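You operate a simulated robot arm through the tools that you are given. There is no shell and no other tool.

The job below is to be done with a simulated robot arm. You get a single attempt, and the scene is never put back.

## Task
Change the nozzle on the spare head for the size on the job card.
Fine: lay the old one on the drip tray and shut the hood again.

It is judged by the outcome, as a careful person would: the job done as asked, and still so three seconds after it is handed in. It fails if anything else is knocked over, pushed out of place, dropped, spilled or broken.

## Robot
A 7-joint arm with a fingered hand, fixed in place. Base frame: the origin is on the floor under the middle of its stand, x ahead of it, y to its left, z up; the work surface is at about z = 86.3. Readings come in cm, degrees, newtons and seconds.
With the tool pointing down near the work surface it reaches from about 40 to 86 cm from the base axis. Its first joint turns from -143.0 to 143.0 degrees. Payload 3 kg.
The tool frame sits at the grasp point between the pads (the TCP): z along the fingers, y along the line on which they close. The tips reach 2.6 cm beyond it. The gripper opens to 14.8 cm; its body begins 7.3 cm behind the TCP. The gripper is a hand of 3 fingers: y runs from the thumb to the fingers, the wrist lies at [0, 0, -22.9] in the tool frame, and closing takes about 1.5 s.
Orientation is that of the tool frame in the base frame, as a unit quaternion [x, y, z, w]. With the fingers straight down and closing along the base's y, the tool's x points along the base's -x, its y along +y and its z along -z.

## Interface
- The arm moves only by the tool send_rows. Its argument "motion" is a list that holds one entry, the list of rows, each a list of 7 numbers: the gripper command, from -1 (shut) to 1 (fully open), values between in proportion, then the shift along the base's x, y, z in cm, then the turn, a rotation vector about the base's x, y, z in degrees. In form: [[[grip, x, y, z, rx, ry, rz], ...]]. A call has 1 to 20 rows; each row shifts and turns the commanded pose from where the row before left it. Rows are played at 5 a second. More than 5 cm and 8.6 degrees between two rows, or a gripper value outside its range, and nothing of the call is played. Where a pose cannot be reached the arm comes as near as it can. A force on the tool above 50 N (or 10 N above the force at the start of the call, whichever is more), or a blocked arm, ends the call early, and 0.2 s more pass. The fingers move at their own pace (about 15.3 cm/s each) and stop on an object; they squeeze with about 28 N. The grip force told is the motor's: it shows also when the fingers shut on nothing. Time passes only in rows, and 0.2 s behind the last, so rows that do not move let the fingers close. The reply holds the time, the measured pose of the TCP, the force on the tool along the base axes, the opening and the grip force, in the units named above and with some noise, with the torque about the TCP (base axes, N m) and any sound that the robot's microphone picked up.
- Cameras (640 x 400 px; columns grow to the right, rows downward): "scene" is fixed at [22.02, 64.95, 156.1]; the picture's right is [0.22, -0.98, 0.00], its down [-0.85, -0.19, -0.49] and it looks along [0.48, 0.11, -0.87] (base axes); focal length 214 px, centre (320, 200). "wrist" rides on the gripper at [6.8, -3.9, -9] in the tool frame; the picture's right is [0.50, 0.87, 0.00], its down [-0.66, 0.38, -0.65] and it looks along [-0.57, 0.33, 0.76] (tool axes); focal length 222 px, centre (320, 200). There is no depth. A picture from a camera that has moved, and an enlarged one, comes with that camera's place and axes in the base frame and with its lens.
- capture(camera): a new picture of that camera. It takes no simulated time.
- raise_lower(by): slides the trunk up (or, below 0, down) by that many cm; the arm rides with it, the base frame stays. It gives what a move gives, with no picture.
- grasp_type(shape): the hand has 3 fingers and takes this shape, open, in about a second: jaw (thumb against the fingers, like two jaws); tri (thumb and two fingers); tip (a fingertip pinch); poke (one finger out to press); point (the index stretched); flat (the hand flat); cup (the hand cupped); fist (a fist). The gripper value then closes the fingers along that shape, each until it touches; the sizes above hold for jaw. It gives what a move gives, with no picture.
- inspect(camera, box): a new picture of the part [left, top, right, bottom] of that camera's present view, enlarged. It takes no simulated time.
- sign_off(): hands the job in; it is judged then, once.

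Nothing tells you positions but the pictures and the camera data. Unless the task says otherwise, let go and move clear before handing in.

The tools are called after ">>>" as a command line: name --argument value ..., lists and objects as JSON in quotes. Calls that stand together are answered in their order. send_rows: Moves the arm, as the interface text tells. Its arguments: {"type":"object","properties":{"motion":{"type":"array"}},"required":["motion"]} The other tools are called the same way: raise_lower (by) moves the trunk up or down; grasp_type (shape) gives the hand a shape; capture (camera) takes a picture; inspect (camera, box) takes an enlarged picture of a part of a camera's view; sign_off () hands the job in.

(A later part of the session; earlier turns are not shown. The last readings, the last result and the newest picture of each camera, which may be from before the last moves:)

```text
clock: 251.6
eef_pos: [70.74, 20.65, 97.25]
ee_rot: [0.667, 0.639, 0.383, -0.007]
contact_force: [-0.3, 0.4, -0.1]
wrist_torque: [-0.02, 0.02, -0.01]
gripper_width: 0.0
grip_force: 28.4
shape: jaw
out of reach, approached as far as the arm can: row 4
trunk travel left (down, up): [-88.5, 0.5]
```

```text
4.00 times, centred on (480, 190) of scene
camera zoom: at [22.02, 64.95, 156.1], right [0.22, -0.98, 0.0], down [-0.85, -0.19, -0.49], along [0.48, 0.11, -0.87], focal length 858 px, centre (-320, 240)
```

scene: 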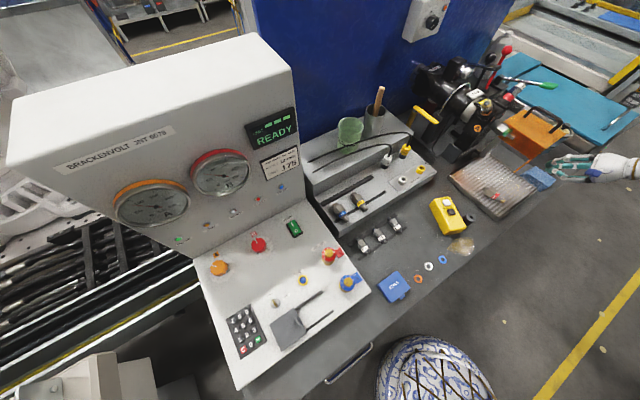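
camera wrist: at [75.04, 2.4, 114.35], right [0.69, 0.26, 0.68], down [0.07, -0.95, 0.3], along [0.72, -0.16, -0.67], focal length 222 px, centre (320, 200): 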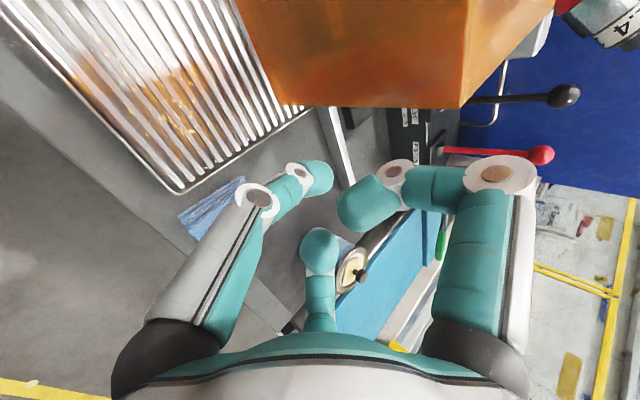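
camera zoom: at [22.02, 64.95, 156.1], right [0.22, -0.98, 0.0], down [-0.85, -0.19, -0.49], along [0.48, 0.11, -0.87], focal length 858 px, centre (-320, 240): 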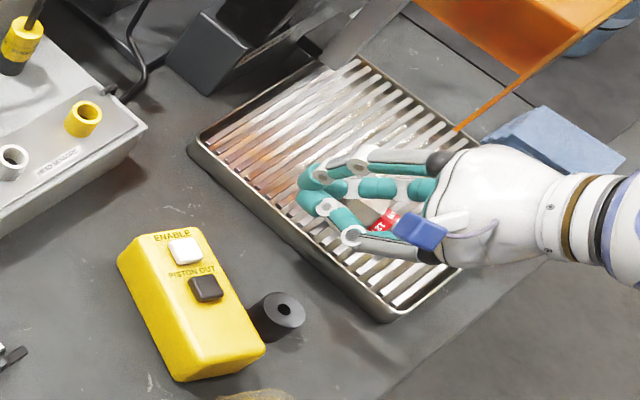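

The ring beside the pendant has not moved. I steepen the hand and position it above the start of the push, at the far half of the pendant's right side.

>>> send_rows --motion '[[[-1, -0.9, 0.8, -0.4, -4.42, 4.42, 0], [-1, -0.9, 0.8, -0.4, -4.42, 4.42, 0], [-1, -0.9, 0.8, -0.4, -4.42, 4.42, 0], [-1, -0.9, 0.8, -0.4, -4.42, 4.42, 0], [-1, 0, 0, 0, 0, 0, 0]]]'

>>> capture --camera "wrist"

>>> inspect --camera "scene" --box '[400, 150, 528, 230]'

```text
clock: 252.8
eef_pos: [68.12, 23.12, 96.09]
ee_rot: [0.706, 0.676, 0.211, 0.004]
contact_force: [0.0, 0.0, 0.3]
wrist_torque: [0.02, 0.0, 0.01]
gripper_width: 0.02
grip_force: 28.2
shape: jaw
out of reach, approached as far as the arm can: row 4
trunk travel left (down, up): [-88.5, 0.5]
```

```text
taken
camera wrist: at [61.53, 27.46, 105.18], right [0.82, 0.4, 0.4], down [0.16, -0.84, 0.51], along [0.54, -0.36, -0.76], focal length 222 px, centre (320, 200)
```

wrist: 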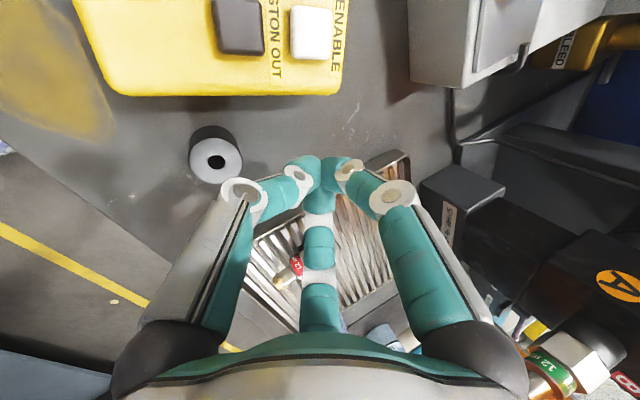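

```text
5.00 times, centred on (464, 190) of scene
camera zoom: at [22.02, 64.95, 156.1], right [0.22, -0.98, 0.0], down [-0.85, -0.19, -0.49], along [0.48, 0.11, -0.87], focal length 1072 px, centre (-400, 250)
```

zoom: 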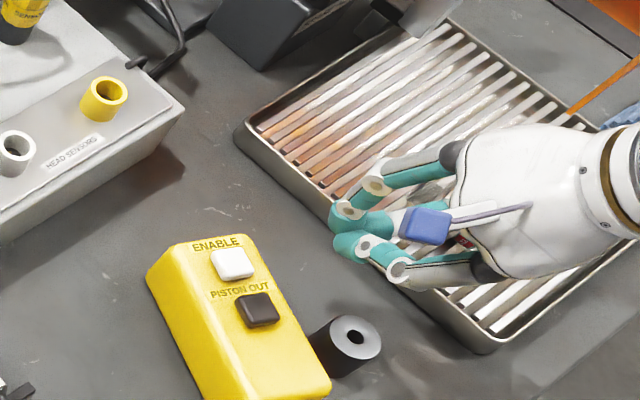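

The pendant's right edge and the ring are clearly visible. I lower the closed fingertips beside the pendant's side, ahead of the ring.

>>> send_rows --motion '[[[-1, -0.5, 0.4, -2, 0, 0, 0], [-1, -0.5, 0.4, -2, 0, 0, 0], [-1, -0.2, 0.1, -1.4, 0, 0, 0], [-1, 0, 0, 0, 0, 0, 0]]]'

>>> capture --camera "wrist"

>>> inspect --camera "scene" --box '[400, 160, 528, 240]'

```text
clock: 253.8
eef_pos: [66.99, 23.89, 90.63]
ee_rot: [0.707, 0.674, 0.212, 0.005]
contact_force: [-0.2, 0.6, -0.3]
wrist_torque: [0.01, 0.02, 0.02]
gripper_width: 0.0
grip_force: 28.0
shape: jaw
trunk travel left (down, up): [-88.5, 0.5]
```

```text
taken
camera wrist: at [60.43, 28.32, 99.76], right [0.82, 0.4, 0.4], down [0.16, -0.84, 0.51], along [0.54, -0.36, -0.76], focal length 222 px, centre (320, 200)
```

wrist: 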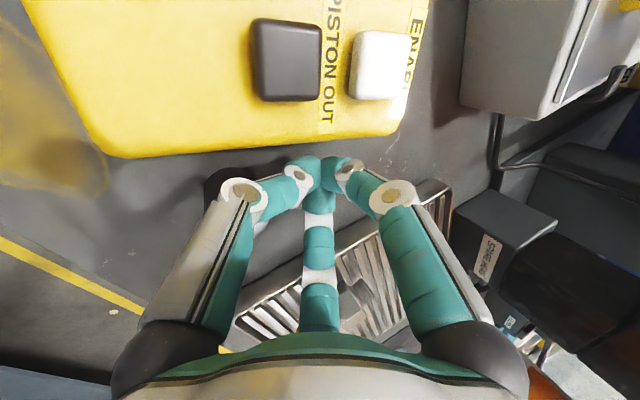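

```text
5.00 times, centred on (464, 200) of scene
camera zoom: at [22.02, 64.95, 156.1], right [0.22, -0.98, 0.0], down [-0.85, -0.19, -0.49], along [0.48, 0.11, -0.87], focal length 1072 px, centre (-400, 200)
```

zoom: 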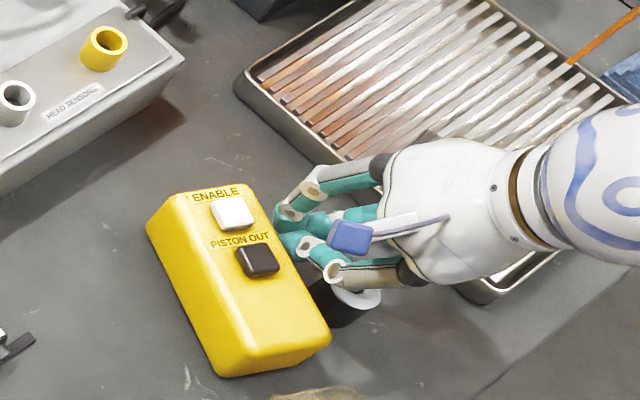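

The fingertips are right beside the pendant. I push it gently back, a little at a time.

>>> send_rows --motion '[[[-1, -0.2, 0.45, 0, 0, 0, 0], [-1, -0.2, 0.45, 0, 0, 0, 0], [-1, -0.2, 0.45, 0, 0, 0, 0], [-1, -0.2, 0.45, 0, 0, 0, 0], [-1, 0, 0, 0, 0, 0, 0]]]'

>>> inspect --camera "scene" --box '[310, 160, 470, 260]'

>>> capture --camera "wrist"

```text
clock: 255.0
eef_pos: [66.18, 25.69, 90.68]
ee_rot: [0.706, 0.675, 0.213, 0.005]
contact_force: [-0.6, -0.3, 0.5]
wrist_torque: [-0.02, 0.01, 0.01]
gripper_width: 0.03
grip_force: 28.2
shape: jaw
trunk travel left (down, up): [-88.5, 0.5]
```

```text
4.00 times, centred on (390, 210) of scene
camera zoom: at [22.02, 64.95, 156.1], right [0.22, -0.98, 0.0], down [-0.85, -0.19, -0.49], along [0.48, 0.11, -0.87], focal length 858 px, centre (40, 160)
```

zoom: 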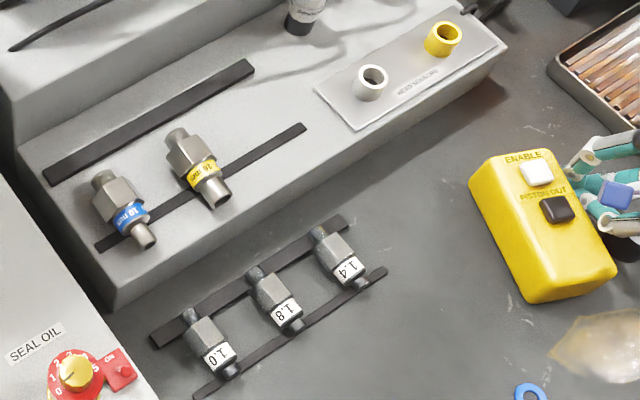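

```text
taken
camera wrist: at [59.62, 30.06, 99.73], right [0.82, 0.4, 0.4], down [0.16, -0.84, 0.51], along [0.54, -0.36, -0.76], focal length 222 px, centre (320, 200)
```

wrist: 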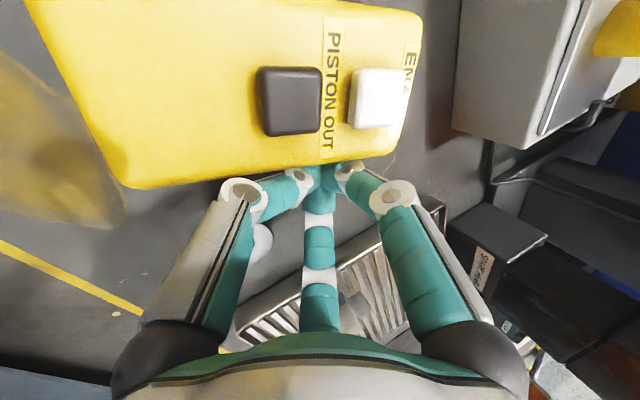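

It is moving back. I continue.

>>> send_rows --motion '[[[-1, -0.25, 0.42, 0, 0, 0, 0], [-1, -0.25, 0.42, 0, 0, 0, 0], [-1, -0.25, 0.42, 0, 0, 0, 0], [-1, -0.25, 0.42, 0, 0, 0, 0], [-1, 0, 0, 0, 0, 0, 0]]]'

>>> inspect --camera "scene" --box '[310, 160, 470, 260]'

```text
clock: 256.2
eef_pos: [65.1, 27.27, 90.51]
ee_rot: [0.706, 0.675, 0.213, 0.005]
contact_force: [0.2, -0.8, 0.3]
wrist_torque: [0.0, 0.03, 0.02]
gripper_width: 0.01
grip_force: 27.7
shape: jaw
trunk travel left (down, up): [-88.5, 0.5]
```

```text
4.00 times, centred on (390, 210) of scene
camera zoom: at [22.02, 64.95, 156.1], right [0.22, -0.98, 0.0], down [-0.85, -0.19, -0.49], along [0.48, 0.11, -0.87], focal length 858 px, centre (40, 160)
```

zoom: 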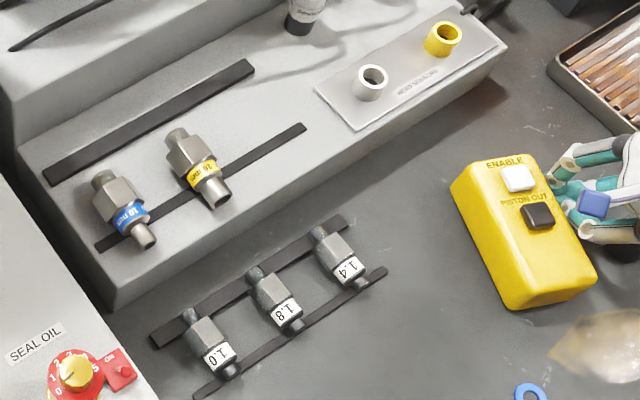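

The position is nearly right; now it needs about 20° of rotation. I shift to the far end of its right side and push there.

>>> send_rows --motion '[[[-1, 0.2, -0.5, 0, 0, 0, 0], [-1, 0.9, 0.3, 0, 0, 0, 0], [-1, 0.9, 0.4, 0, 0, 0, 0], [-1, -0.17, 0.38, 0, 0, 0, 0], [-1, -0.17, 0.38, 0, 0, 0, 0], [-1, -0.17, 0.38, 0, 0, 0, 0], [-1, -0.17, 0.38, 0, 0, 0, 0], [-1, 0, 0, 0, 0, 0, 0]]]'

>>> inspect --camera "scene" --box '[310, 160, 470, 260]'

>>> capture --camera "wrist"

```text
clock: 258.0
eef_pos: [66.49, 29.14, 90.58]
ee_rot: [0.706, 0.676, 0.212, 0.005]
contact_force: [-0.2, -1.0, -0.1]
wrist_torque: [0.0, 0.0, 0.01]
gripper_width: 0.03
grip_force: 27.9
shape: jaw
trunk travel left (down, up): [-88.5, 0.5]
```

```text
4.00 times, centred on (390, 210) of scene
camera zoom: at [22.02, 64.95, 156.1], right [0.22, -0.98, 0.0], down [-0.85, -0.19, -0.49], along [0.48, 0.11, -0.87], focal length 858 px, centre (40, 160)
```

zoom: 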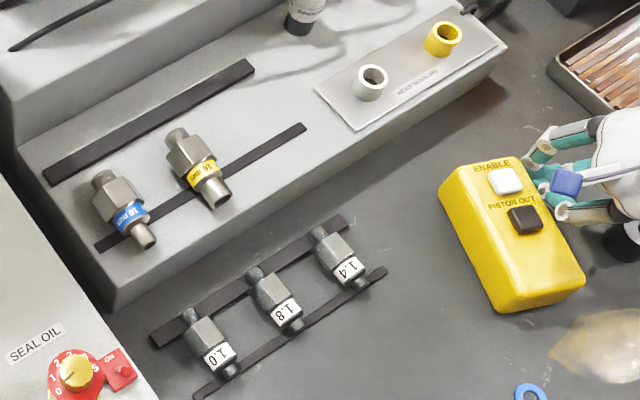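

```text
taken
camera wrist: at [59.9, 33.48, 99.74], right [0.82, 0.4, 0.4], down [0.16, -0.84, 0.51], along [0.54, -0.36, -0.76], focal length 222 px, centre (320, 200)
```

wrist: 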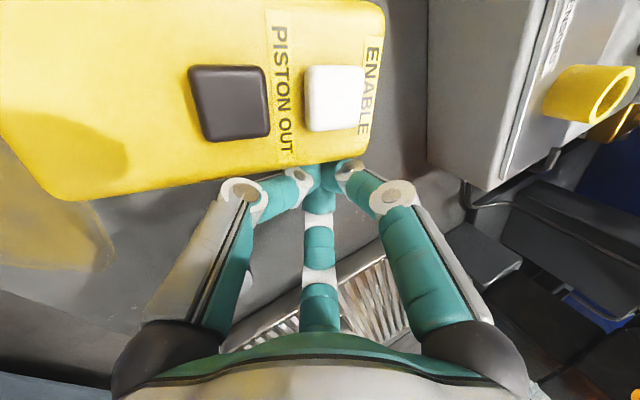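

The two fingertips keep its angle fixed when pushing from this side. I lift over and push from its other side near the front end, where a single finger makes contact.

>>> send_rows --motion '[[[-1, 0.3, -0.6, 0.5, 0, 0, 0], [-1, 0, 0, 3, 0, 0, 0], [-1, 0, 0, 4, 0, 0, 0], [-1, -3.3, 2.3, 0.5, 0, 0, 0], [-1, -3.3, 2.3, 0, 0, 0, 0], [-1, -3.3, 2.4, 0, 0, 0, 0], [-1, -3.3, 2.4, 0, 0, 0, 0]]]'

>>> capture --camera "wrist"

>>> inspect --camera "scene" --box '[360, 150, 488, 230]'

```text
clock: 259.6
eef_pos: [53.61, 38.04, 98.42]
ee_rot: [0.706, 0.675, 0.213, 0.004]
contact_force: [-0.4, 0.2, 0.5]
wrist_torque: [0.0, -0.02, -0.01]
gripper_width: 0.0
grip_force: 27.9
shape: jaw
trunk travel left (down, up): [-88.5, 0.5]
```

```text
taken
camera wrist: at [47.02, 42.37, 107.45], right [0.82, 0.4, 0.4], down [0.16, -0.84, 0.51], along [0.54, -0.36, -0.76], focal length 222 px, centre (320, 200)
```

wrist: 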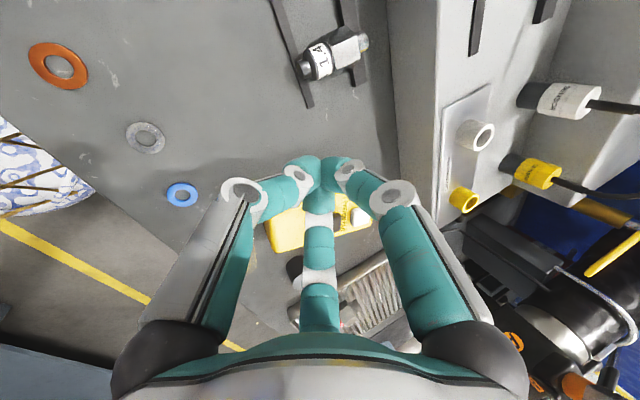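

```text
5.00 times, centred on (424, 190) of scene
camera zoom: at [22.02, 64.95, 156.1], right [0.22, -0.98, 0.0], down [-0.85, -0.19, -0.49], along [0.48, 0.11, -0.87], focal length 1072 px, centre (-200, 250)
```

zoom: 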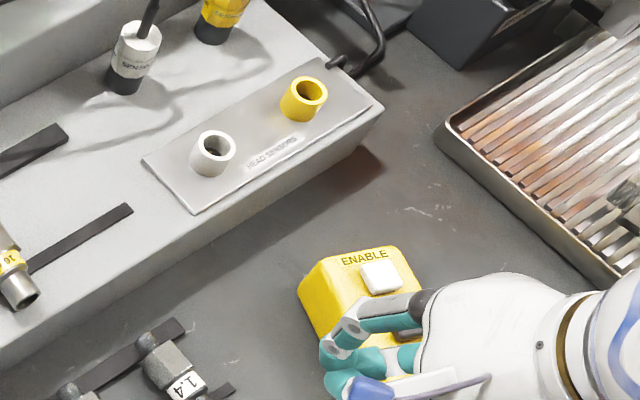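

I shift slightly further from its side and lower.

>>> send_rows --motion '[[[-1, -0.6, 1.1, 0, 0, 0, 0], [-1, 0, 0, -2.6, 0, 0, 0], [-1, 0, 0, -2.6, 0, 0, 0], [-1, 0, 0, -2.5, 0, 0, 0], [-1, 0, 0, 0, 0, 0, 0]]]'

>>> capture --camera "wrist"

>>> inspect --camera "scene" --box '[360, 170, 488, 250]'

```text
clock: 260.8
eef_pos: [53.0, 38.97, 90.72]
ee_rot: [0.706, 0.675, 0.213, 0.004]
contact_force: [0.2, -0.7, -0.8]
wrist_torque: [0.02, 0.02, 0.01]
gripper_width: 0.02
grip_force: 28.2
shape: jaw
trunk travel left (down, up): [-88.5, 0.5]
```

```text
taken
camera wrist: at [46.5, 43.36, 99.86], right [0.82, 0.4, 0.4], down [0.16, -0.84, 0.51], along [0.55, -0.36, -0.76], focal length 222 px, centre (320, 200)
```

wrist: 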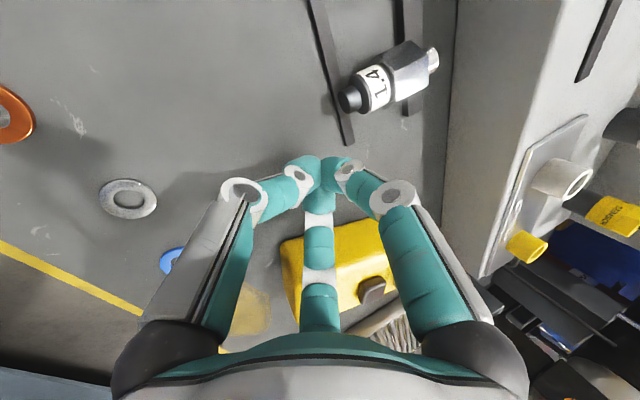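

```text
5.00 times, centred on (424, 210) of scene
camera zoom: at [22.02, 64.95, 156.1], right [0.22, -0.98, 0.0], down [-0.85, -0.19, -0.49], along [0.48, 0.11, -0.87], focal length 1072 px, centre (-200, 150)
```

zoom: 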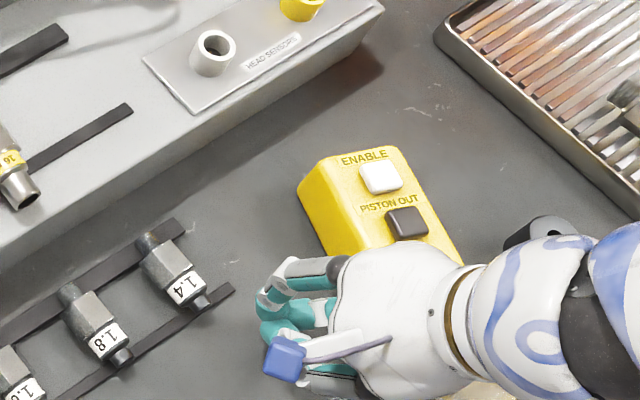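

>>> send_rows --motion '[[[-1, 0.18, -0.38, 0, 0, 0, 0], [-1, 0.18, -0.38, 0, 0, 0, 0], [-1, 0.18, -0.38, 0, 0, 0, 0], [-1, 0.18, -0.38, 0, 0, 0, 0], [-1, 0.18, -0.38, 0, 0, 0, 0], [-1, 0, 0, 0, 0, 0, 0]]]'

>>> inspect --camera "scene" --box '[310, 160, 470, 260]'

>>> capture --camera "wrist"

```text
clock: 262.2
eef_pos: [53.92, 37.07, 90.76]
ee_rot: [0.706, 0.675, 0.213, 0.005]
contact_force: [0.2, -0.3, -0.1]
wrist_torque: [0.02, 0.01, -0.01]
gripper_width: 0.0
grip_force: 28.1
shape: jaw
trunk travel left (down, up): [-88.5, 0.5]
```

```text
4.00 times, centred on (390, 210) of scene
camera zoom: at [22.02, 64.95, 156.1], right [0.22, -0.98, 0.0], down [-0.85, -0.19, -0.49], along [0.48, 0.11, -0.87], focal length 858 px, centre (40, 160)
```

zoom: 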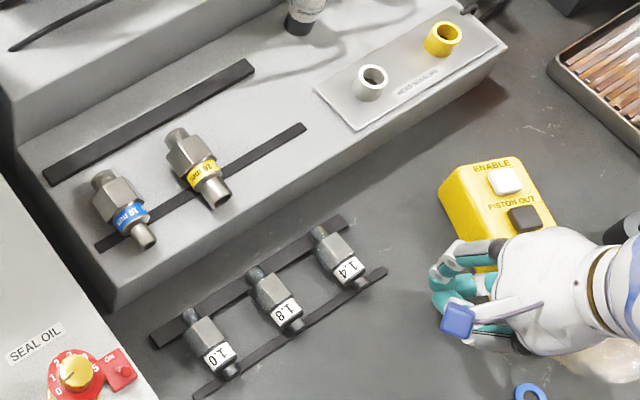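

```text
taken
camera wrist: at [47.36, 41.45, 99.95], right [0.82, 0.4, 0.4], down [0.16, -0.84, 0.51], along [0.54, -0.36, -0.76], focal length 222 px, centre (320, 200)
```

wrist: 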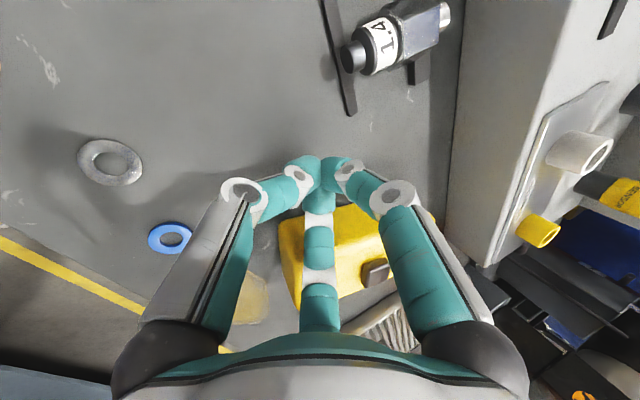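

>>> send_rows --motion '[[[-1, 0.2, -0.36, 0, 0, 0, 0], [-1, 0.2, -0.36, 0, 0, 0, 0], [-1, 0.2, -0.36, 0, 0, 0, 0], [-1, 0.2, -0.36, 0, 0, 0, 0], [-1, 0, 0, 0, 0, 0, 0]]]'

>>> inspect --camera "scene" --box '[310, 160, 470, 260]'

>>> capture --camera "wrist"

```text
clock: 263.4
eef_pos: [54.76, 35.7, 90.96]
ee_rot: [0.706, 0.675, 0.212, 0.005]
contact_force: [0.5, 0.8, 1.5]
wrist_torque: [-0.03, -0.04, -0.02]
gripper_width: 0.0
grip_force: 27.7
shape: jaw
trunk travel left (down, up): [-88.5, 0.5]
```

```text
4.00 times, centred on (390, 210) of scene
camera zoom: at [22.02, 64.95, 156.1], right [0.22, -0.98, 0.0], down [-0.85, -0.19, -0.49], along [0.48, 0.11, -0.87], focal length 858 px, centre (40, 160)
```

zoom: 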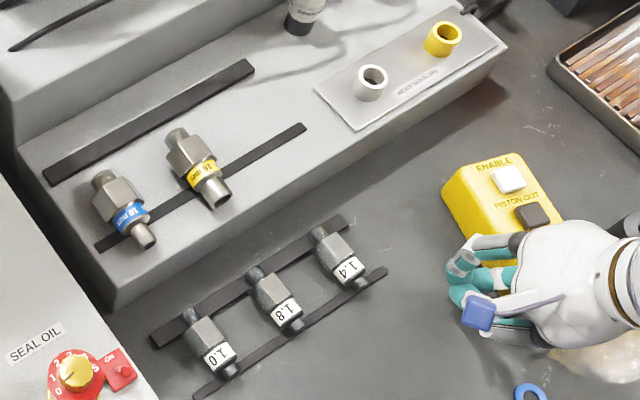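

```text
taken
camera wrist: at [48.17, 40.09, 100.02], right [0.82, 0.4, 0.4], down [0.16, -0.84, 0.51], along [0.54, -0.36, -0.76], focal length 222 px, centre (320, 200)
```

wrist: 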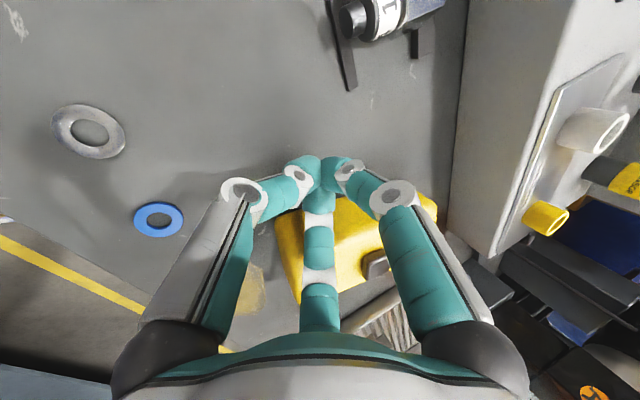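

>>> send_rows --motion '[[[-1, 0.22, -0.35, 0, 0, 0, 0], [-1, 0.22, -0.35, 0, 0, 0, 0], [-1, 0.22, -0.35, 0, 0, 0, 0], [-1, 0, 0, 0, 0, 0, 0]]]'

>>> inspect --camera "scene" --box '[310, 160, 470, 260]'

```text
clock: 264.4
eef_pos: [55.45, 34.81, 90.9]
ee_rot: [0.707, 0.675, 0.213, 0.005]
contact_force: [-0.7, 0.8, 1.1]
wrist_torque: [-0.02, 0.01, -0.01]
gripper_width: 0.0
grip_force: 28.5
shape: jaw
trunk travel left (down, up): [-88.5, 0.5]
```

```text
4.00 times, centred on (390, 210) of scene
camera zoom: at [22.02, 64.95, 156.1], right [0.22, -0.98, 0.0], down [-0.85, -0.19, -0.49], along [0.48, 0.11, -0.87], focal length 858 px, centre (40, 160)
```

zoom: 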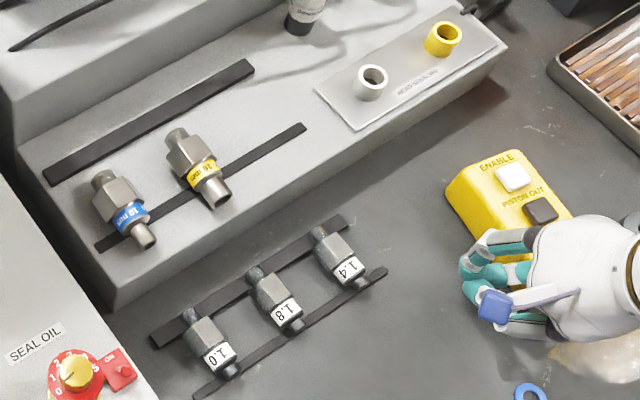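

It is rotating toward its original angle. A little more.

>>> send_rows --motion '[[[-1, 0.25, -0.33, 0, 0, 0, 0], [-1, 0.25, -0.33, 0, 0, 0, 0], [-1, 0.25, -0.33, 0, 0, 0, 0], [-1, 0, 0, 0, 0, 0, 0]]]'

>>> inspect --camera "scene" --box '[310, 160, 470, 260]'

```text
clock: 265.4
eef_pos: [56.12, 33.71, 90.78]
ee_rot: [0.706, 0.675, 0.212, 0.005]
contact_force: [0.4, 0.7, 0.3]
wrist_torque: [0.01, 0.0, 0.02]
gripper_width: 0.0
grip_force: 27.5
shape: jaw
trunk travel left (down, up): [-88.5, 0.5]
```

```text
4.00 times, centred on (390, 210) of scene
camera zoom: at [22.02, 64.95, 156.1], right [0.22, -0.98, 0.0], down [-0.85, -0.19, -0.49], along [0.48, 0.11, -0.87], focal length 858 px, centre (40, 160)
```

zoom: 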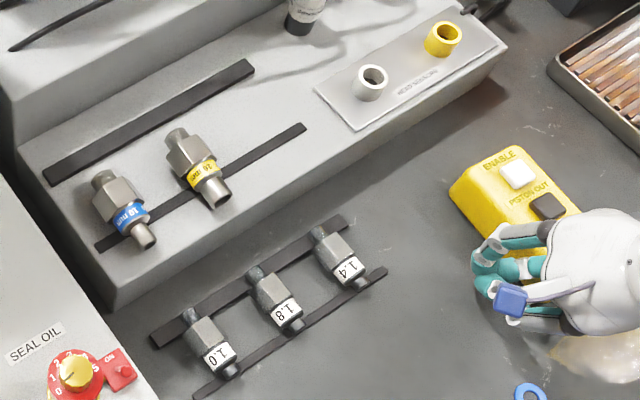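

The angle matches the original now. Its position is about 1.7 cm too far right and 1 cm too far back, so I will drag it from above: press lightly on the bare near half of its top, away from the buttons.

>>> send_rows --motion '[[[-1, -0.5, 0.6, 0, 0, 0, 0], [-1, 0, 0, 3, 0, 0, 0], [-1, 0, 0, 3.5, 0, 0, 0], [-1, 1.2, -2.4, 0, 0, 0, 0], [-1, 1.2, -2.5, 0, 0, 0, 0], [-1, 0, 0, 0, 0, 0, 0]]]'

>>> capture --camera "wrist"

>>> inspect --camera "scene" --box '[310, 160, 470, 260]'

```text
clock: 266.8
eef_pos: [58.05, 29.4, 97.28]
ee_rot: [0.707, 0.675, 0.212, 0.005]
contact_force: [-0.2, -0.2, -0.6]
wrist_torque: [-0.04, -0.02, 0.01]
gripper_width: 0.03
grip_force: 27.9
shape: jaw
trunk travel left (down, up): [-88.5, 0.5]
```

```text
taken
camera wrist: at [51.53, 33.8, 106.54], right [0.82, 0.4, 0.4], down [0.16, -0.84, 0.51], along [0.54, -0.36, -0.76], focal length 222 px, centre (320, 200)
```

wrist: 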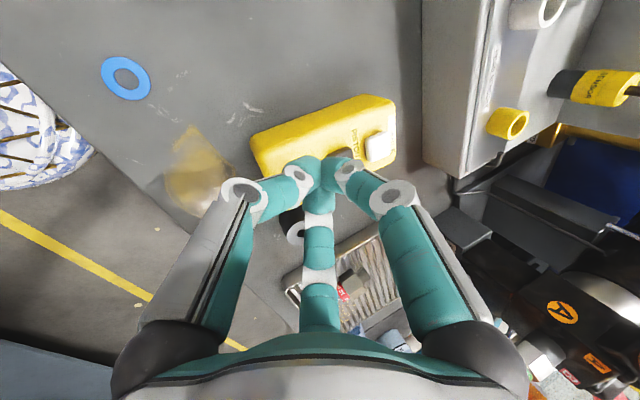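

```text
4.00 times, centred on (390, 210) of scene
camera zoom: at [22.02, 64.95, 156.1], right [0.22, -0.98, 0.0], down [-0.85, -0.19, -0.49], along [0.48, 0.11, -0.87], focal length 858 px, centre (40, 160)
```

zoom: 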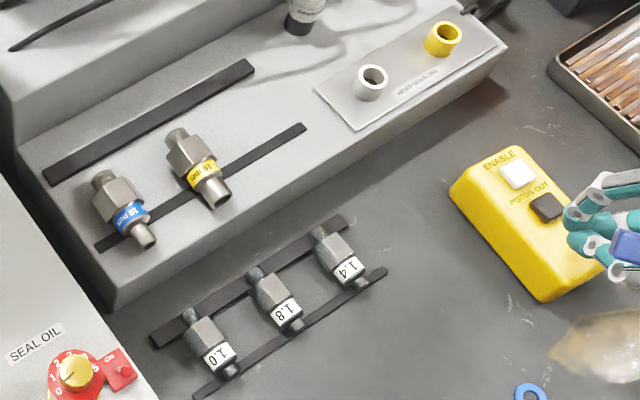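

The near half of its top is below the fingertips. I adjust slightly and lower until I feel light contact.

>>> send_rows --motion '[[[-1, -0.8, 0.5, -1, 0, 0, 0], [-1, 0, 0, -1.2, 0, 0, 0], [-1, 0, 0, -0.3, 0, 0, 0], [-1, 0, 0, 0, 0, 0, 0]]]'

>>> send_rows --motion '[[[-1, 0, 0, -0.2, 0, 0, 0], [-1, 0, 0, 0, 0, 0, 0]]]'

```text
clock: 267.8
eef_pos: [57.36, 29.78, 94.92]
ee_rot: [0.706, 0.675, 0.212, 0.005]
contact_force: [-0.2, -0.3, 0.7]
wrist_torque: [-0.02, 0.0, 0.03]
gripper_width: 0.0
grip_force: 28.5
shape: jaw
trunk travel left (down, up): [-88.5, 0.5]
```

```text
clock: 268.4
eef_pos: [57.28, 29.89, 94.53]
ee_rot: [0.706, 0.675, 0.212, 0.006]
contact_force: [0.6, 0.1, -1.0]
wrist_torque: [0.01, 0.0, 0.0]
gripper_width: 0.01
grip_force: 28.9
shape: jaw
trunk travel left (down, up): [-88.5, 0.5]
```

>>> send_rows --motion '[[[-1, 0, 0, -0.25, 0, 0, 0], [-1, 0, 0, 0, 0, 0, 0]]]'

>>> send_rows --motion '[[[-1, 0, 0, -0.25, 0, 0, 0], [-1, 0, 0, 0, 0, 0, 0]]]'

>>> inspect --camera "wrist" --box '[220, 60, 440, 200]'

```text
clock: 269.0
eef_pos: [57.17, 29.86, 94.36]
ee_rot: [0.707, 0.675, 0.213, 0.005]
contact_force: [0.0, 0.6, 1.2]
wrist_torque: [0.0, 0.0, 0.0]
gripper_width: 0.0
grip_force: 28.0
shape: jaw
trunk travel left (down, up): [-88.5, 0.5]
```

```text
clock: 269.6
eef_pos: [57.25, 29.86, 94.22]
ee_rot: [0.706, 0.675, 0.212, 0.005]
contact_force: [-0.6, -0.4, -0.3]
wrist_torque: [-0.01, -0.01, 0.01]
gripper_width: 0.0
grip_force: 28.2
shape: jaw
trunk travel left (down, up): [-88.5, 0.5]
```

```text
2.86 times, centred on (330, 130) of wrist
camera zoom: at [50.62, 34.17, 103.32], right [0.82, 0.4, 0.4], down [0.16, -0.84, 0.51], along [0.54, -0.36, -0.76], focal length 635 px, centre (291, 400)
```

zoom: 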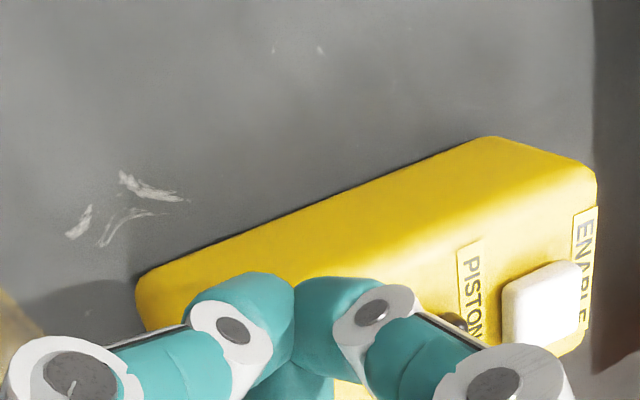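

>>> send_rows --motion '[[[-1, -0.5, -0.3, 0, 0, 0, 0], [-1, 0, 0, -0.25, 0, 0, 0], [-1, 0, 0, 0, 0, 0, 0]]]'

>>> send_rows --motion '[[[-1, 0, 0, -0.25, 0, 0, 0], [-1, 0, 0, 0, 0, 0, 0]]]'

>>> send_rows --motion '[[[-1, 0, 0, -0.2, 0, 0, 0], [-1, 0, 0, 0, 0, 0, 0]]]'

```text
clock: 270.4
eef_pos: [56.77, 29.54, 93.79]
ee_rot: [0.706, 0.676, 0.213, 0.005]
contact_force: [0.2, 0.2, 0.2]
wrist_torque: [0.01, 0.0, 0.01]
gripper_width: 0.01
grip_force: 28.1
shape: jaw
trunk travel left (down, up): [-88.5, 0.5]
```

```text
clock: 271.0
eef_pos: [56.82, 29.41, 93.71]
ee_rot: [0.706, 0.675, 0.214, 0.004]
contact_force: [-0.7, -3.2, 15.7]
wrist_torque: [-0.05, -0.06, -0.04]
gripper_width: 0.0
grip_force: 28.0
shape: jaw
trunk travel left (down, up): [-88.5, 0.5]
```

```text
clock: 271.6
eef_pos: [56.6, 29.47, 93.7]
ee_rot: [0.706, 0.675, 0.215, 0.005]
contact_force: [-1.5, -5.9, 30.6]
wrist_torque: [-0.1, -0.11, -0.04]
gripper_width: 0.01
grip_force: 28.0
shape: jaw
trunk travel left (down, up): [-88.5, 0.5]
```

Contact made; I ease the pressure and drag it about 1.9 cm back to where it was.

>>> send_rows --motion '[[[-1, 0, 0, 0.2, 0, 0, 0], [-1, -0.3, 0, 0, 0, 0, 0.8], [-1, -0.35, 0, 0, 0, 0, 0.8], [-1, -0.35, 0, 0, 0, 0, 0.8], [-1, 0, 0, 0, 0, 0, 0]]]'

>>> inspect --camera "scene" --box '[310, 160, 470, 260]'

```text
clock: 272.8
eef_pos: [55.65, 29.54, 93.6]
ee_rot: [0.692, 0.69, 0.212, -0.001]
contact_force: [2.7, 1.6, 11.1]
wrist_torque: [0.07, -0.12, -0.01]
gripper_width: 0.01
grip_force: 27.7
shape: jaw
trunk travel left (down, up): [-88.5, 0.5]
```

```text
4.00 times, centred on (390, 210) of scene
camera zoom: at [22.02, 64.95, 156.1], right [0.22, -0.98, 0.0], down [-0.85, -0.19, -0.49], along [0.48, 0.11, -0.87], focal length 858 px, centre (40, 160)
```

zoom: 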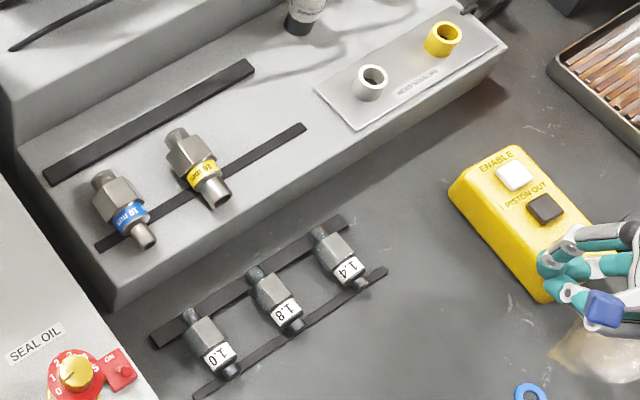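

It slipped partly. I lift, re-place the fingertips, press a bit firmer and drag again.

>>> send_rows --motion '[[[-1, 0, 0, 0.6, 0, 0, 0], [-1, 0.6, 0.1, 0, 0, 0, -1.2], [-1, 0.6, 0.1, 0, 0, 0, -1.2], [-1, 0, 0, -0.5, 0, 0, 0], [-1, 0, 0, -0.2, 0, 0, 0], [-1, 0, 0, 0, 0, 0, 0]]]'

```text
clock: 274.2
eef_pos: [56.84, 29.64, 93.73]
ee_rot: [0.706, 0.675, 0.214, 0.004]
contact_force: [-2.1, -2.7, 14.1]
wrist_torque: [-0.04, -0.05, -0.02]
gripper_width: 0.01
grip_force: 27.8
shape: jaw
trunk travel left (down, up): [-88.5, 0.5]
```

>>> send_rows --motion '[[[-1, 0, 0, -0.2, 0, 0, 0], [-1, -0.25, 0, -0.05, 0, 0, 0.5], [-1, -0.3, 0, -0.03, 0, 0, 0.5], [-1, -0.3, 0, 0, 0, 0, 0.5], [-1, -0.3, 0, 0, 0, 0, 0.5], [-1, -0.3, 0, 0, 0, 0, 0.5], [-1, 0, 0, 0, 0, 0, 0]]]'

>>> inspect --camera "scene" --box '[310, 160, 470, 260]'

```text
clock: 275.8
eef_pos: [55.41, 29.66, 93.2]
ee_rot: [0.692, 0.691, 0.212, -0.001]
contact_force: [0.8, 0.7, 0.1]
wrist_torque: [0.01, -0.01, 0.01]
gripper_width: 0.0
grip_force: 27.3
shape: jaw
trunk travel left (down, up): [-88.5, 0.5]
```

```text
4.00 times, centred on (390, 210) of scene
camera zoom: at [22.02, 64.95, 156.1], right [0.22, -0.98, 0.0], down [-0.85, -0.19, -0.49], along [0.48, 0.11, -0.87], focal length 858 px, centre (40, 160)
```

zoom: 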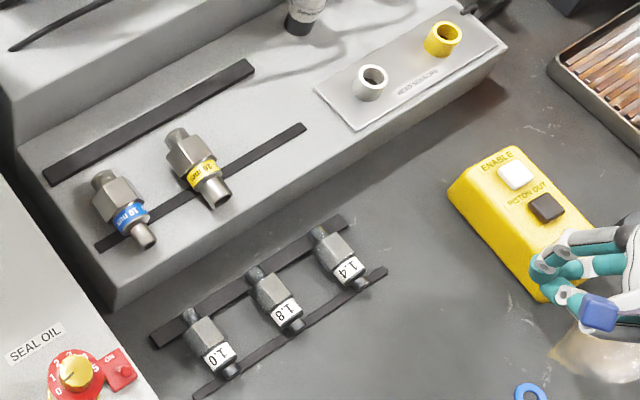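

Dragging is not effective. I will instead push it from its far end with two knuckles, which also squares its angle. I rise over it, and lower the trunk 8 cm for reach.

>>> send_rows --motion '[[[-1, 1.2, 0.9, 2.5, 0, 0, 0], [-1, 2.4, 1.7, 3, 1.2, 1.2, -3.9], [-1, 2.4, 1.7, 3, 1.2, 1.2, -3.9], [-1, 2.4, 1.7, 3, 1.2, 1.2, -3.9], [-1, 2.4, 1.7, 3, 0, 0, 0], [-1, 1.2, 0.9, 0.5, 0, 0, 0]]]'

>>> raise_lower --by -8

>>> capture --camera "wrist"

>>> inspect --camera "scene" --box '[370, 150, 498, 230]'

```text
clock: 277.2
eef_pos: [67.56, 38.52, 108.26]
ee_rot: [0.764, 0.61, 0.211, -0.021]
contact_force: [-0.1, -0.2, 0.0]
wrist_torque: [-0.04, 0.01, -0.03]
gripper_width: 0.0
grip_force: 27.7
shape: jaw
trunk travel left (down, up): [-88.5, 0.5]
```

```text
clock: 278.4
eef_pos: [67.67, 38.37, 100.18]
ee_rot: [0.764, 0.609, 0.212, -0.023]
contact_force: [0.1, -0.6, -0.7]
wrist_torque: [0.0, -0.03, 0.0]
gripper_width: 0.0
grip_force: 28.3
shape: jaw
trunk travel left (down, up): [-80.5, 8.5]
```

```text
taken
camera wrist: at [62.31, 43.07, 109.98], right [0.9, 0.24, 0.37], down [0.05, -0.89, 0.45], along [0.44, -0.39, -0.81], focal length 222 px, centre (320, 200)
```

wrist: 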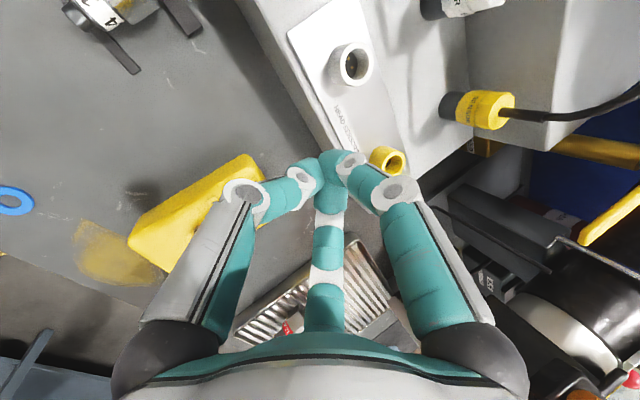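

```text
5.00 times, centred on (434, 190) of scene
camera zoom: at [22.02, 64.95, 156.1], right [0.22, -0.98, 0.0], down [-0.85, -0.19, -0.49], along [0.48, 0.11, -0.87], focal length 1072 px, centre (-250, 250)
```

zoom: 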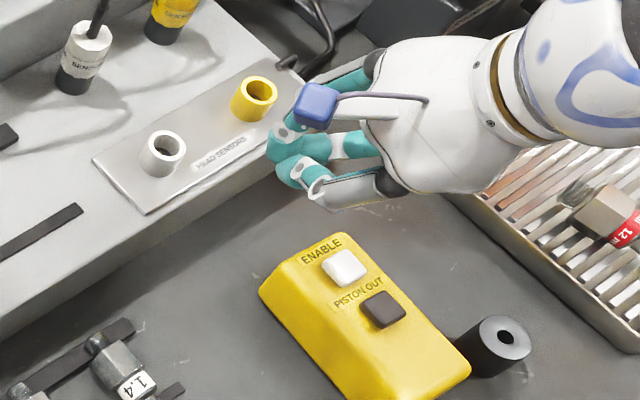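

Seen from here, the pendant is within about 2 cm and 4° of its original place; what remains is mainly a sideways shift. I raise the trunk again, roll so two fingers face it, and go to its right side.

>>> raise_lower --by 8

>>> send_rows --motion '[[[-1, -0.6, -3.5, -2, -2.1, -2.1, 6.4], [-1, -0.6, -3.5, -2, -2.1, -2.1, 6.4], [-1, -0.6, -3.2, -2.5, -2.1, -2.1, 6.4], [-1, -0.6, -2, -3, -2.1, -2.1, 6.4]]]'

>>> capture --camera "wrist"

>>> inspect --camera "scene" --box '[370, 150, 498, 230]'

```text
clock: 279.6
eef_pos: [67.59, 38.36, 108.15]
ee_rot: [0.764, 0.609, 0.211, -0.022]
contact_force: [0.5, -0.2, 0.0]
wrist_torque: [0.0, 0.0, -0.05]
gripper_width: 0.0
grip_force: 28.0
shape: jaw
trunk travel left (down, up): [-88.5, 0.5]
```

```text
clock: 280.6
eef_pos: [65.05, 26.24, 98.5]
ee_rot: [0.593, 0.776, 0.212, 0.031]
contact_force: [-0.3, 0.2, 0.1]
wrist_torque: [-0.01, 0.0, -0.03]
gripper_width: 0.0
grip_force: 28.0
shape: jaw
trunk travel left (down, up): [-88.5, 0.5]
```

```text
taken
camera wrist: at [56.71, 29.08, 106.74], right [0.64, 0.65, 0.42], down [0.34, -0.72, 0.6], along [0.69, -0.24, -0.68], focal length 222 px, centre (320, 200)
```

wrist: 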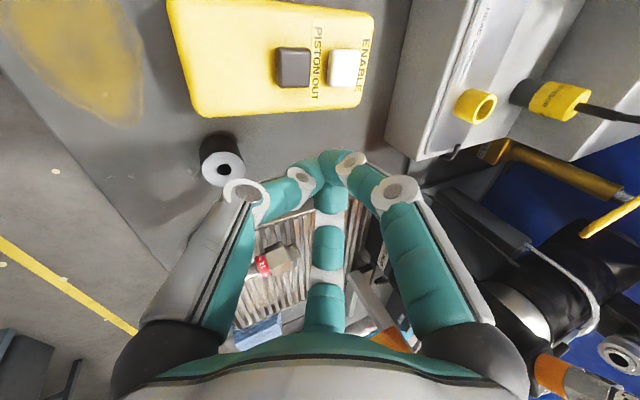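

```text
5.00 times, centred on (434, 190) of scene
camera zoom: at [22.02, 64.95, 156.1], right [0.22, -0.98, 0.0], down [-0.85, -0.19, -0.49], along [0.48, 0.11, -0.87], focal length 1072 px, centre (-250, 250)
```

zoom: 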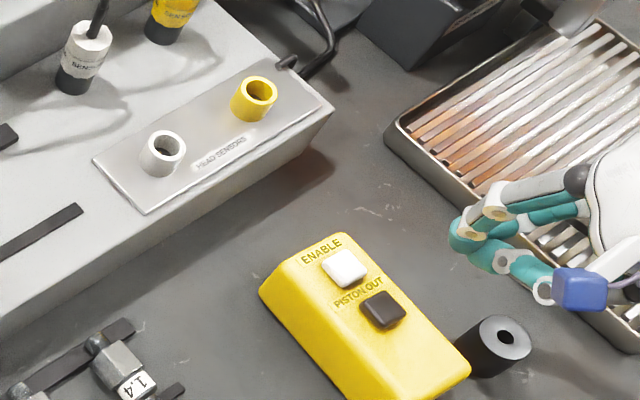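

I adjust to stay clear of the ring and lower beside the pendant.

>>> send_rows --motion '[[[-1, 1.7, 0.2, -1, 0, 0, 0], [-1, 0, 0, -2.5, 0, 0, 0], [-1, 0, 0, -2.5, 0, 0, 0], [-1, 0, 0, -1.9, 0, 0, 0], [-1, 0, 0, 0, 0, 0, 0]]]'

>>> capture --camera "wrist"

>>> inspect --camera "scene" --box '[370, 160, 498, 240]'

```text
clock: 281.8
eef_pos: [66.74, 26.41, 90.57]
ee_rot: [0.592, 0.777, 0.211, 0.031]
contact_force: [0.9, -0.2, -0.3]
wrist_torque: [0.0, 0.0, -0.01]
gripper_width: 0.0
grip_force: 28.3
shape: jaw
trunk travel left (down, up): [-88.5, 0.5]
```

```text
taken
camera wrist: at [58.52, 29.34, 98.86], right [0.64, 0.65, 0.42], down [0.34, -0.72, 0.6], along [0.69, -0.24, -0.68], focal length 222 px, centre (320, 200)
```

wrist: 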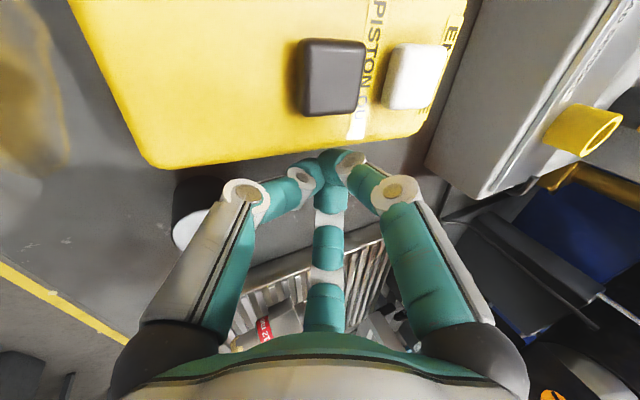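

```text
5.00 times, centred on (434, 200) of scene
camera zoom: at [22.02, 64.95, 156.1], right [0.22, -0.98, 0.0], down [-0.85, -0.19, -0.49], along [0.48, 0.11, -0.87], focal length 1072 px, centre (-250, 200)
```

zoom: 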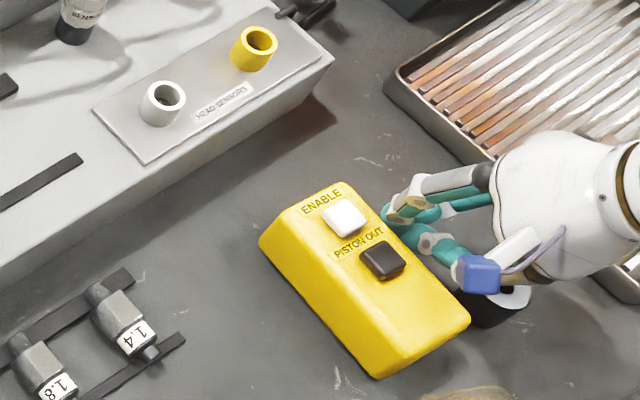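

>>> send_rows --motion '[[[-1, -0.3, 0.3, 0, 0, 0, 0], [-1, -0.3, 0.3, 0, 0, 0, 0], [-1, -0.3, 0.3, 0, 0, 0, 0], [-1, -0.3, 0.3, 0, 0, 0, 0], [-1, 0, 0, 0, 0, 0, 0]]]'

>>> inspect --camera "scene" --box '[310, 160, 470, 260]'

```text
clock: 283.0
eef_pos: [65.71, 27.55, 90.73]
ee_rot: [0.593, 0.776, 0.211, 0.033]
contact_force: [0.7, -1.8, 0.7]
wrist_torque: [-0.03, -0.01, -0.02]
gripper_width: 0.0
grip_force: 28.3
shape: jaw
trunk travel left (down, up): [-88.5, 0.5]
```

```text
4.00 times, centred on (390, 210) of scene
camera zoom: at [22.02, 64.95, 156.1], right [0.22, -0.98, 0.0], down [-0.85, -0.19, -0.49], along [0.48, 0.11, -0.87], focal length 858 px, centre (40, 160)
```

zoom: 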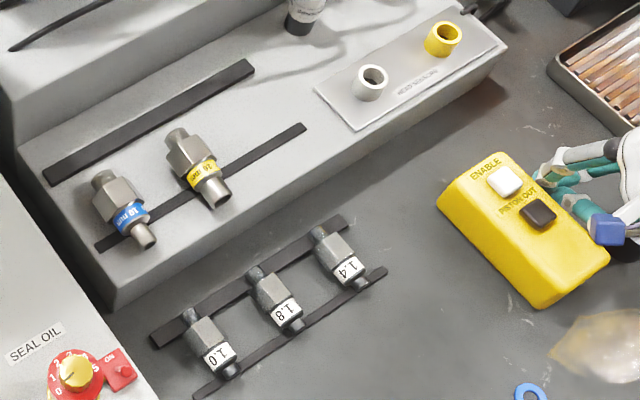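

The pendant's angle is right and it is within about 1 cm. One last small diagonal nudge, then I back off.

>>> send_rows --motion '[[[-1, -0.25, 0.1, 0, 0, 0, 0], [-1, -0.25, 0.08, 0, 0, 0, 0], [-1, -0.15, 0.02, 0, 0, 0, 0], [-1, 0, 0, 0, 0, 0, 0]]]'

>>> inspect --camera "scene" --box '[310, 160, 470, 260]'

```text
clock: 284.0
eef_pos: [64.98, 27.77, 90.8]
ee_rot: [0.592, 0.777, 0.211, 0.031]
contact_force: [1.1, -0.7, -0.4]
wrist_torque: [-0.02, 0.03, 0.02]
gripper_width: 0.0
grip_force: 28.0
shape: jaw
trunk travel left (down, up): [-88.5, 0.5]
```

```text
4.00 times, centred on (390, 210) of scene
camera zoom: at [22.02, 64.95, 156.1], right [0.22, -0.98, 0.0], down [-0.85, -0.19, -0.49], along [0.48, 0.11, -0.87], focal length 858 px, centre (40, 160)
```

zoom: 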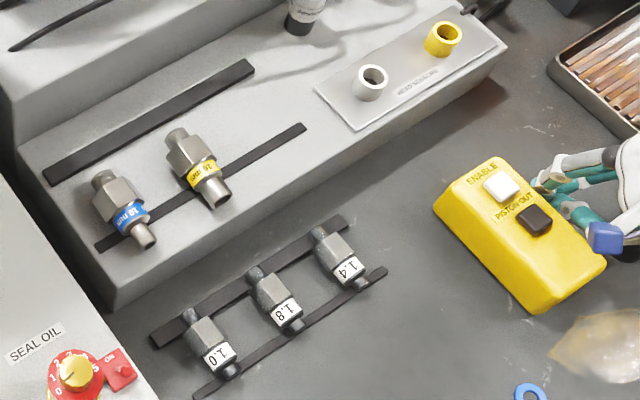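

The pendant is back within a few millimetres of its original place and angle. I back off sideways and rise clear.

>>> send_rows --motion '[[[-1, 0.4, -0.4, 0, 0, 0, 0], [-1, 0.5, -0.5, 1, 0, 0, 0], [-1, 0.3, -0.3, 3, 0, 0, 0], [-1, 0.5, -0.5, 3.5, 0, 0, 0], [-1, 1, -1, 2, 0, 0, 0]]]'

>>> capture --camera "scene"

>>> inspect --camera "scene" --box '[310, 160, 470, 260]'

>>> inspect --camera "scene" --box '[440, 80, 600, 180]'

```text
clock: 285.2
eef_pos: [68.01, 25.26, 100.46]
ee_rot: [0.512, 0.831, 0.212, 0.058]
contact_force: [-0.4, 0.0, -0.9]
wrist_torque: [0.05, -0.02, -0.08]
gripper_width: 0.01
grip_force: 27.4
shape: jaw
trunk travel left (down, up): [-88.5, 0.5]
```

```text
taken
```

scene: 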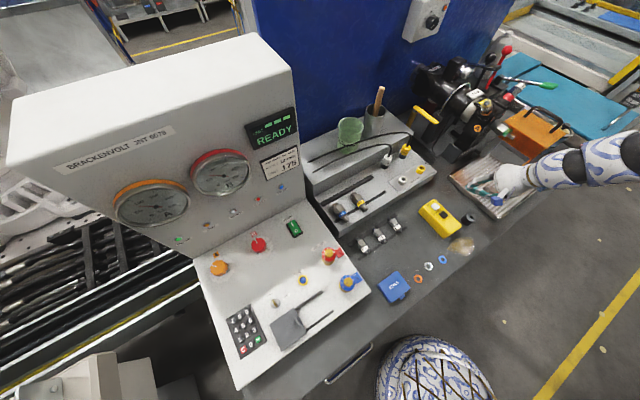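

```text
4.00 times, centred on (390, 210) of scene
camera zoom: at [22.02, 64.95, 156.1], right [0.22, -0.98, 0.0], down [-0.85, -0.19, -0.49], along [0.48, 0.11, -0.87], focal length 858 px, centre (40, 160)
```

zoom: 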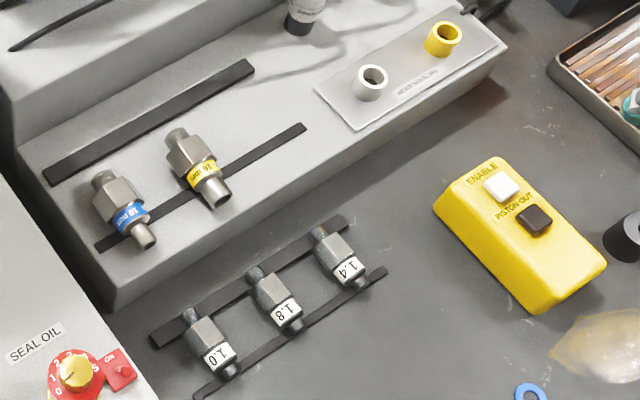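

```text
4.00 times, centred on (520, 130) of scene
camera zoom: at [22.02, 64.95, 156.1], right [0.22, -0.98, 0.0], down [-0.85, -0.19, -0.49], along [0.48, 0.11, -0.87], focal length 858 px, centre (-480, 480)
```

zoom: 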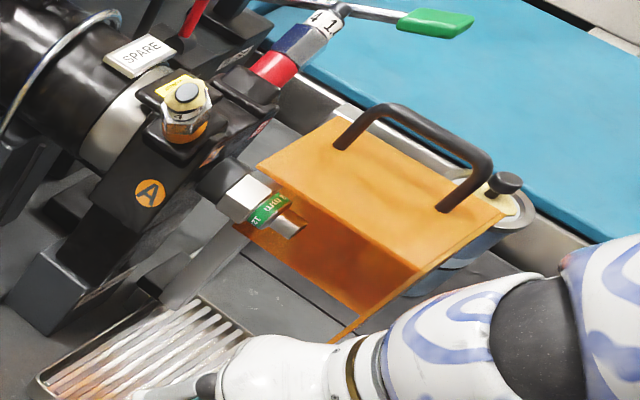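

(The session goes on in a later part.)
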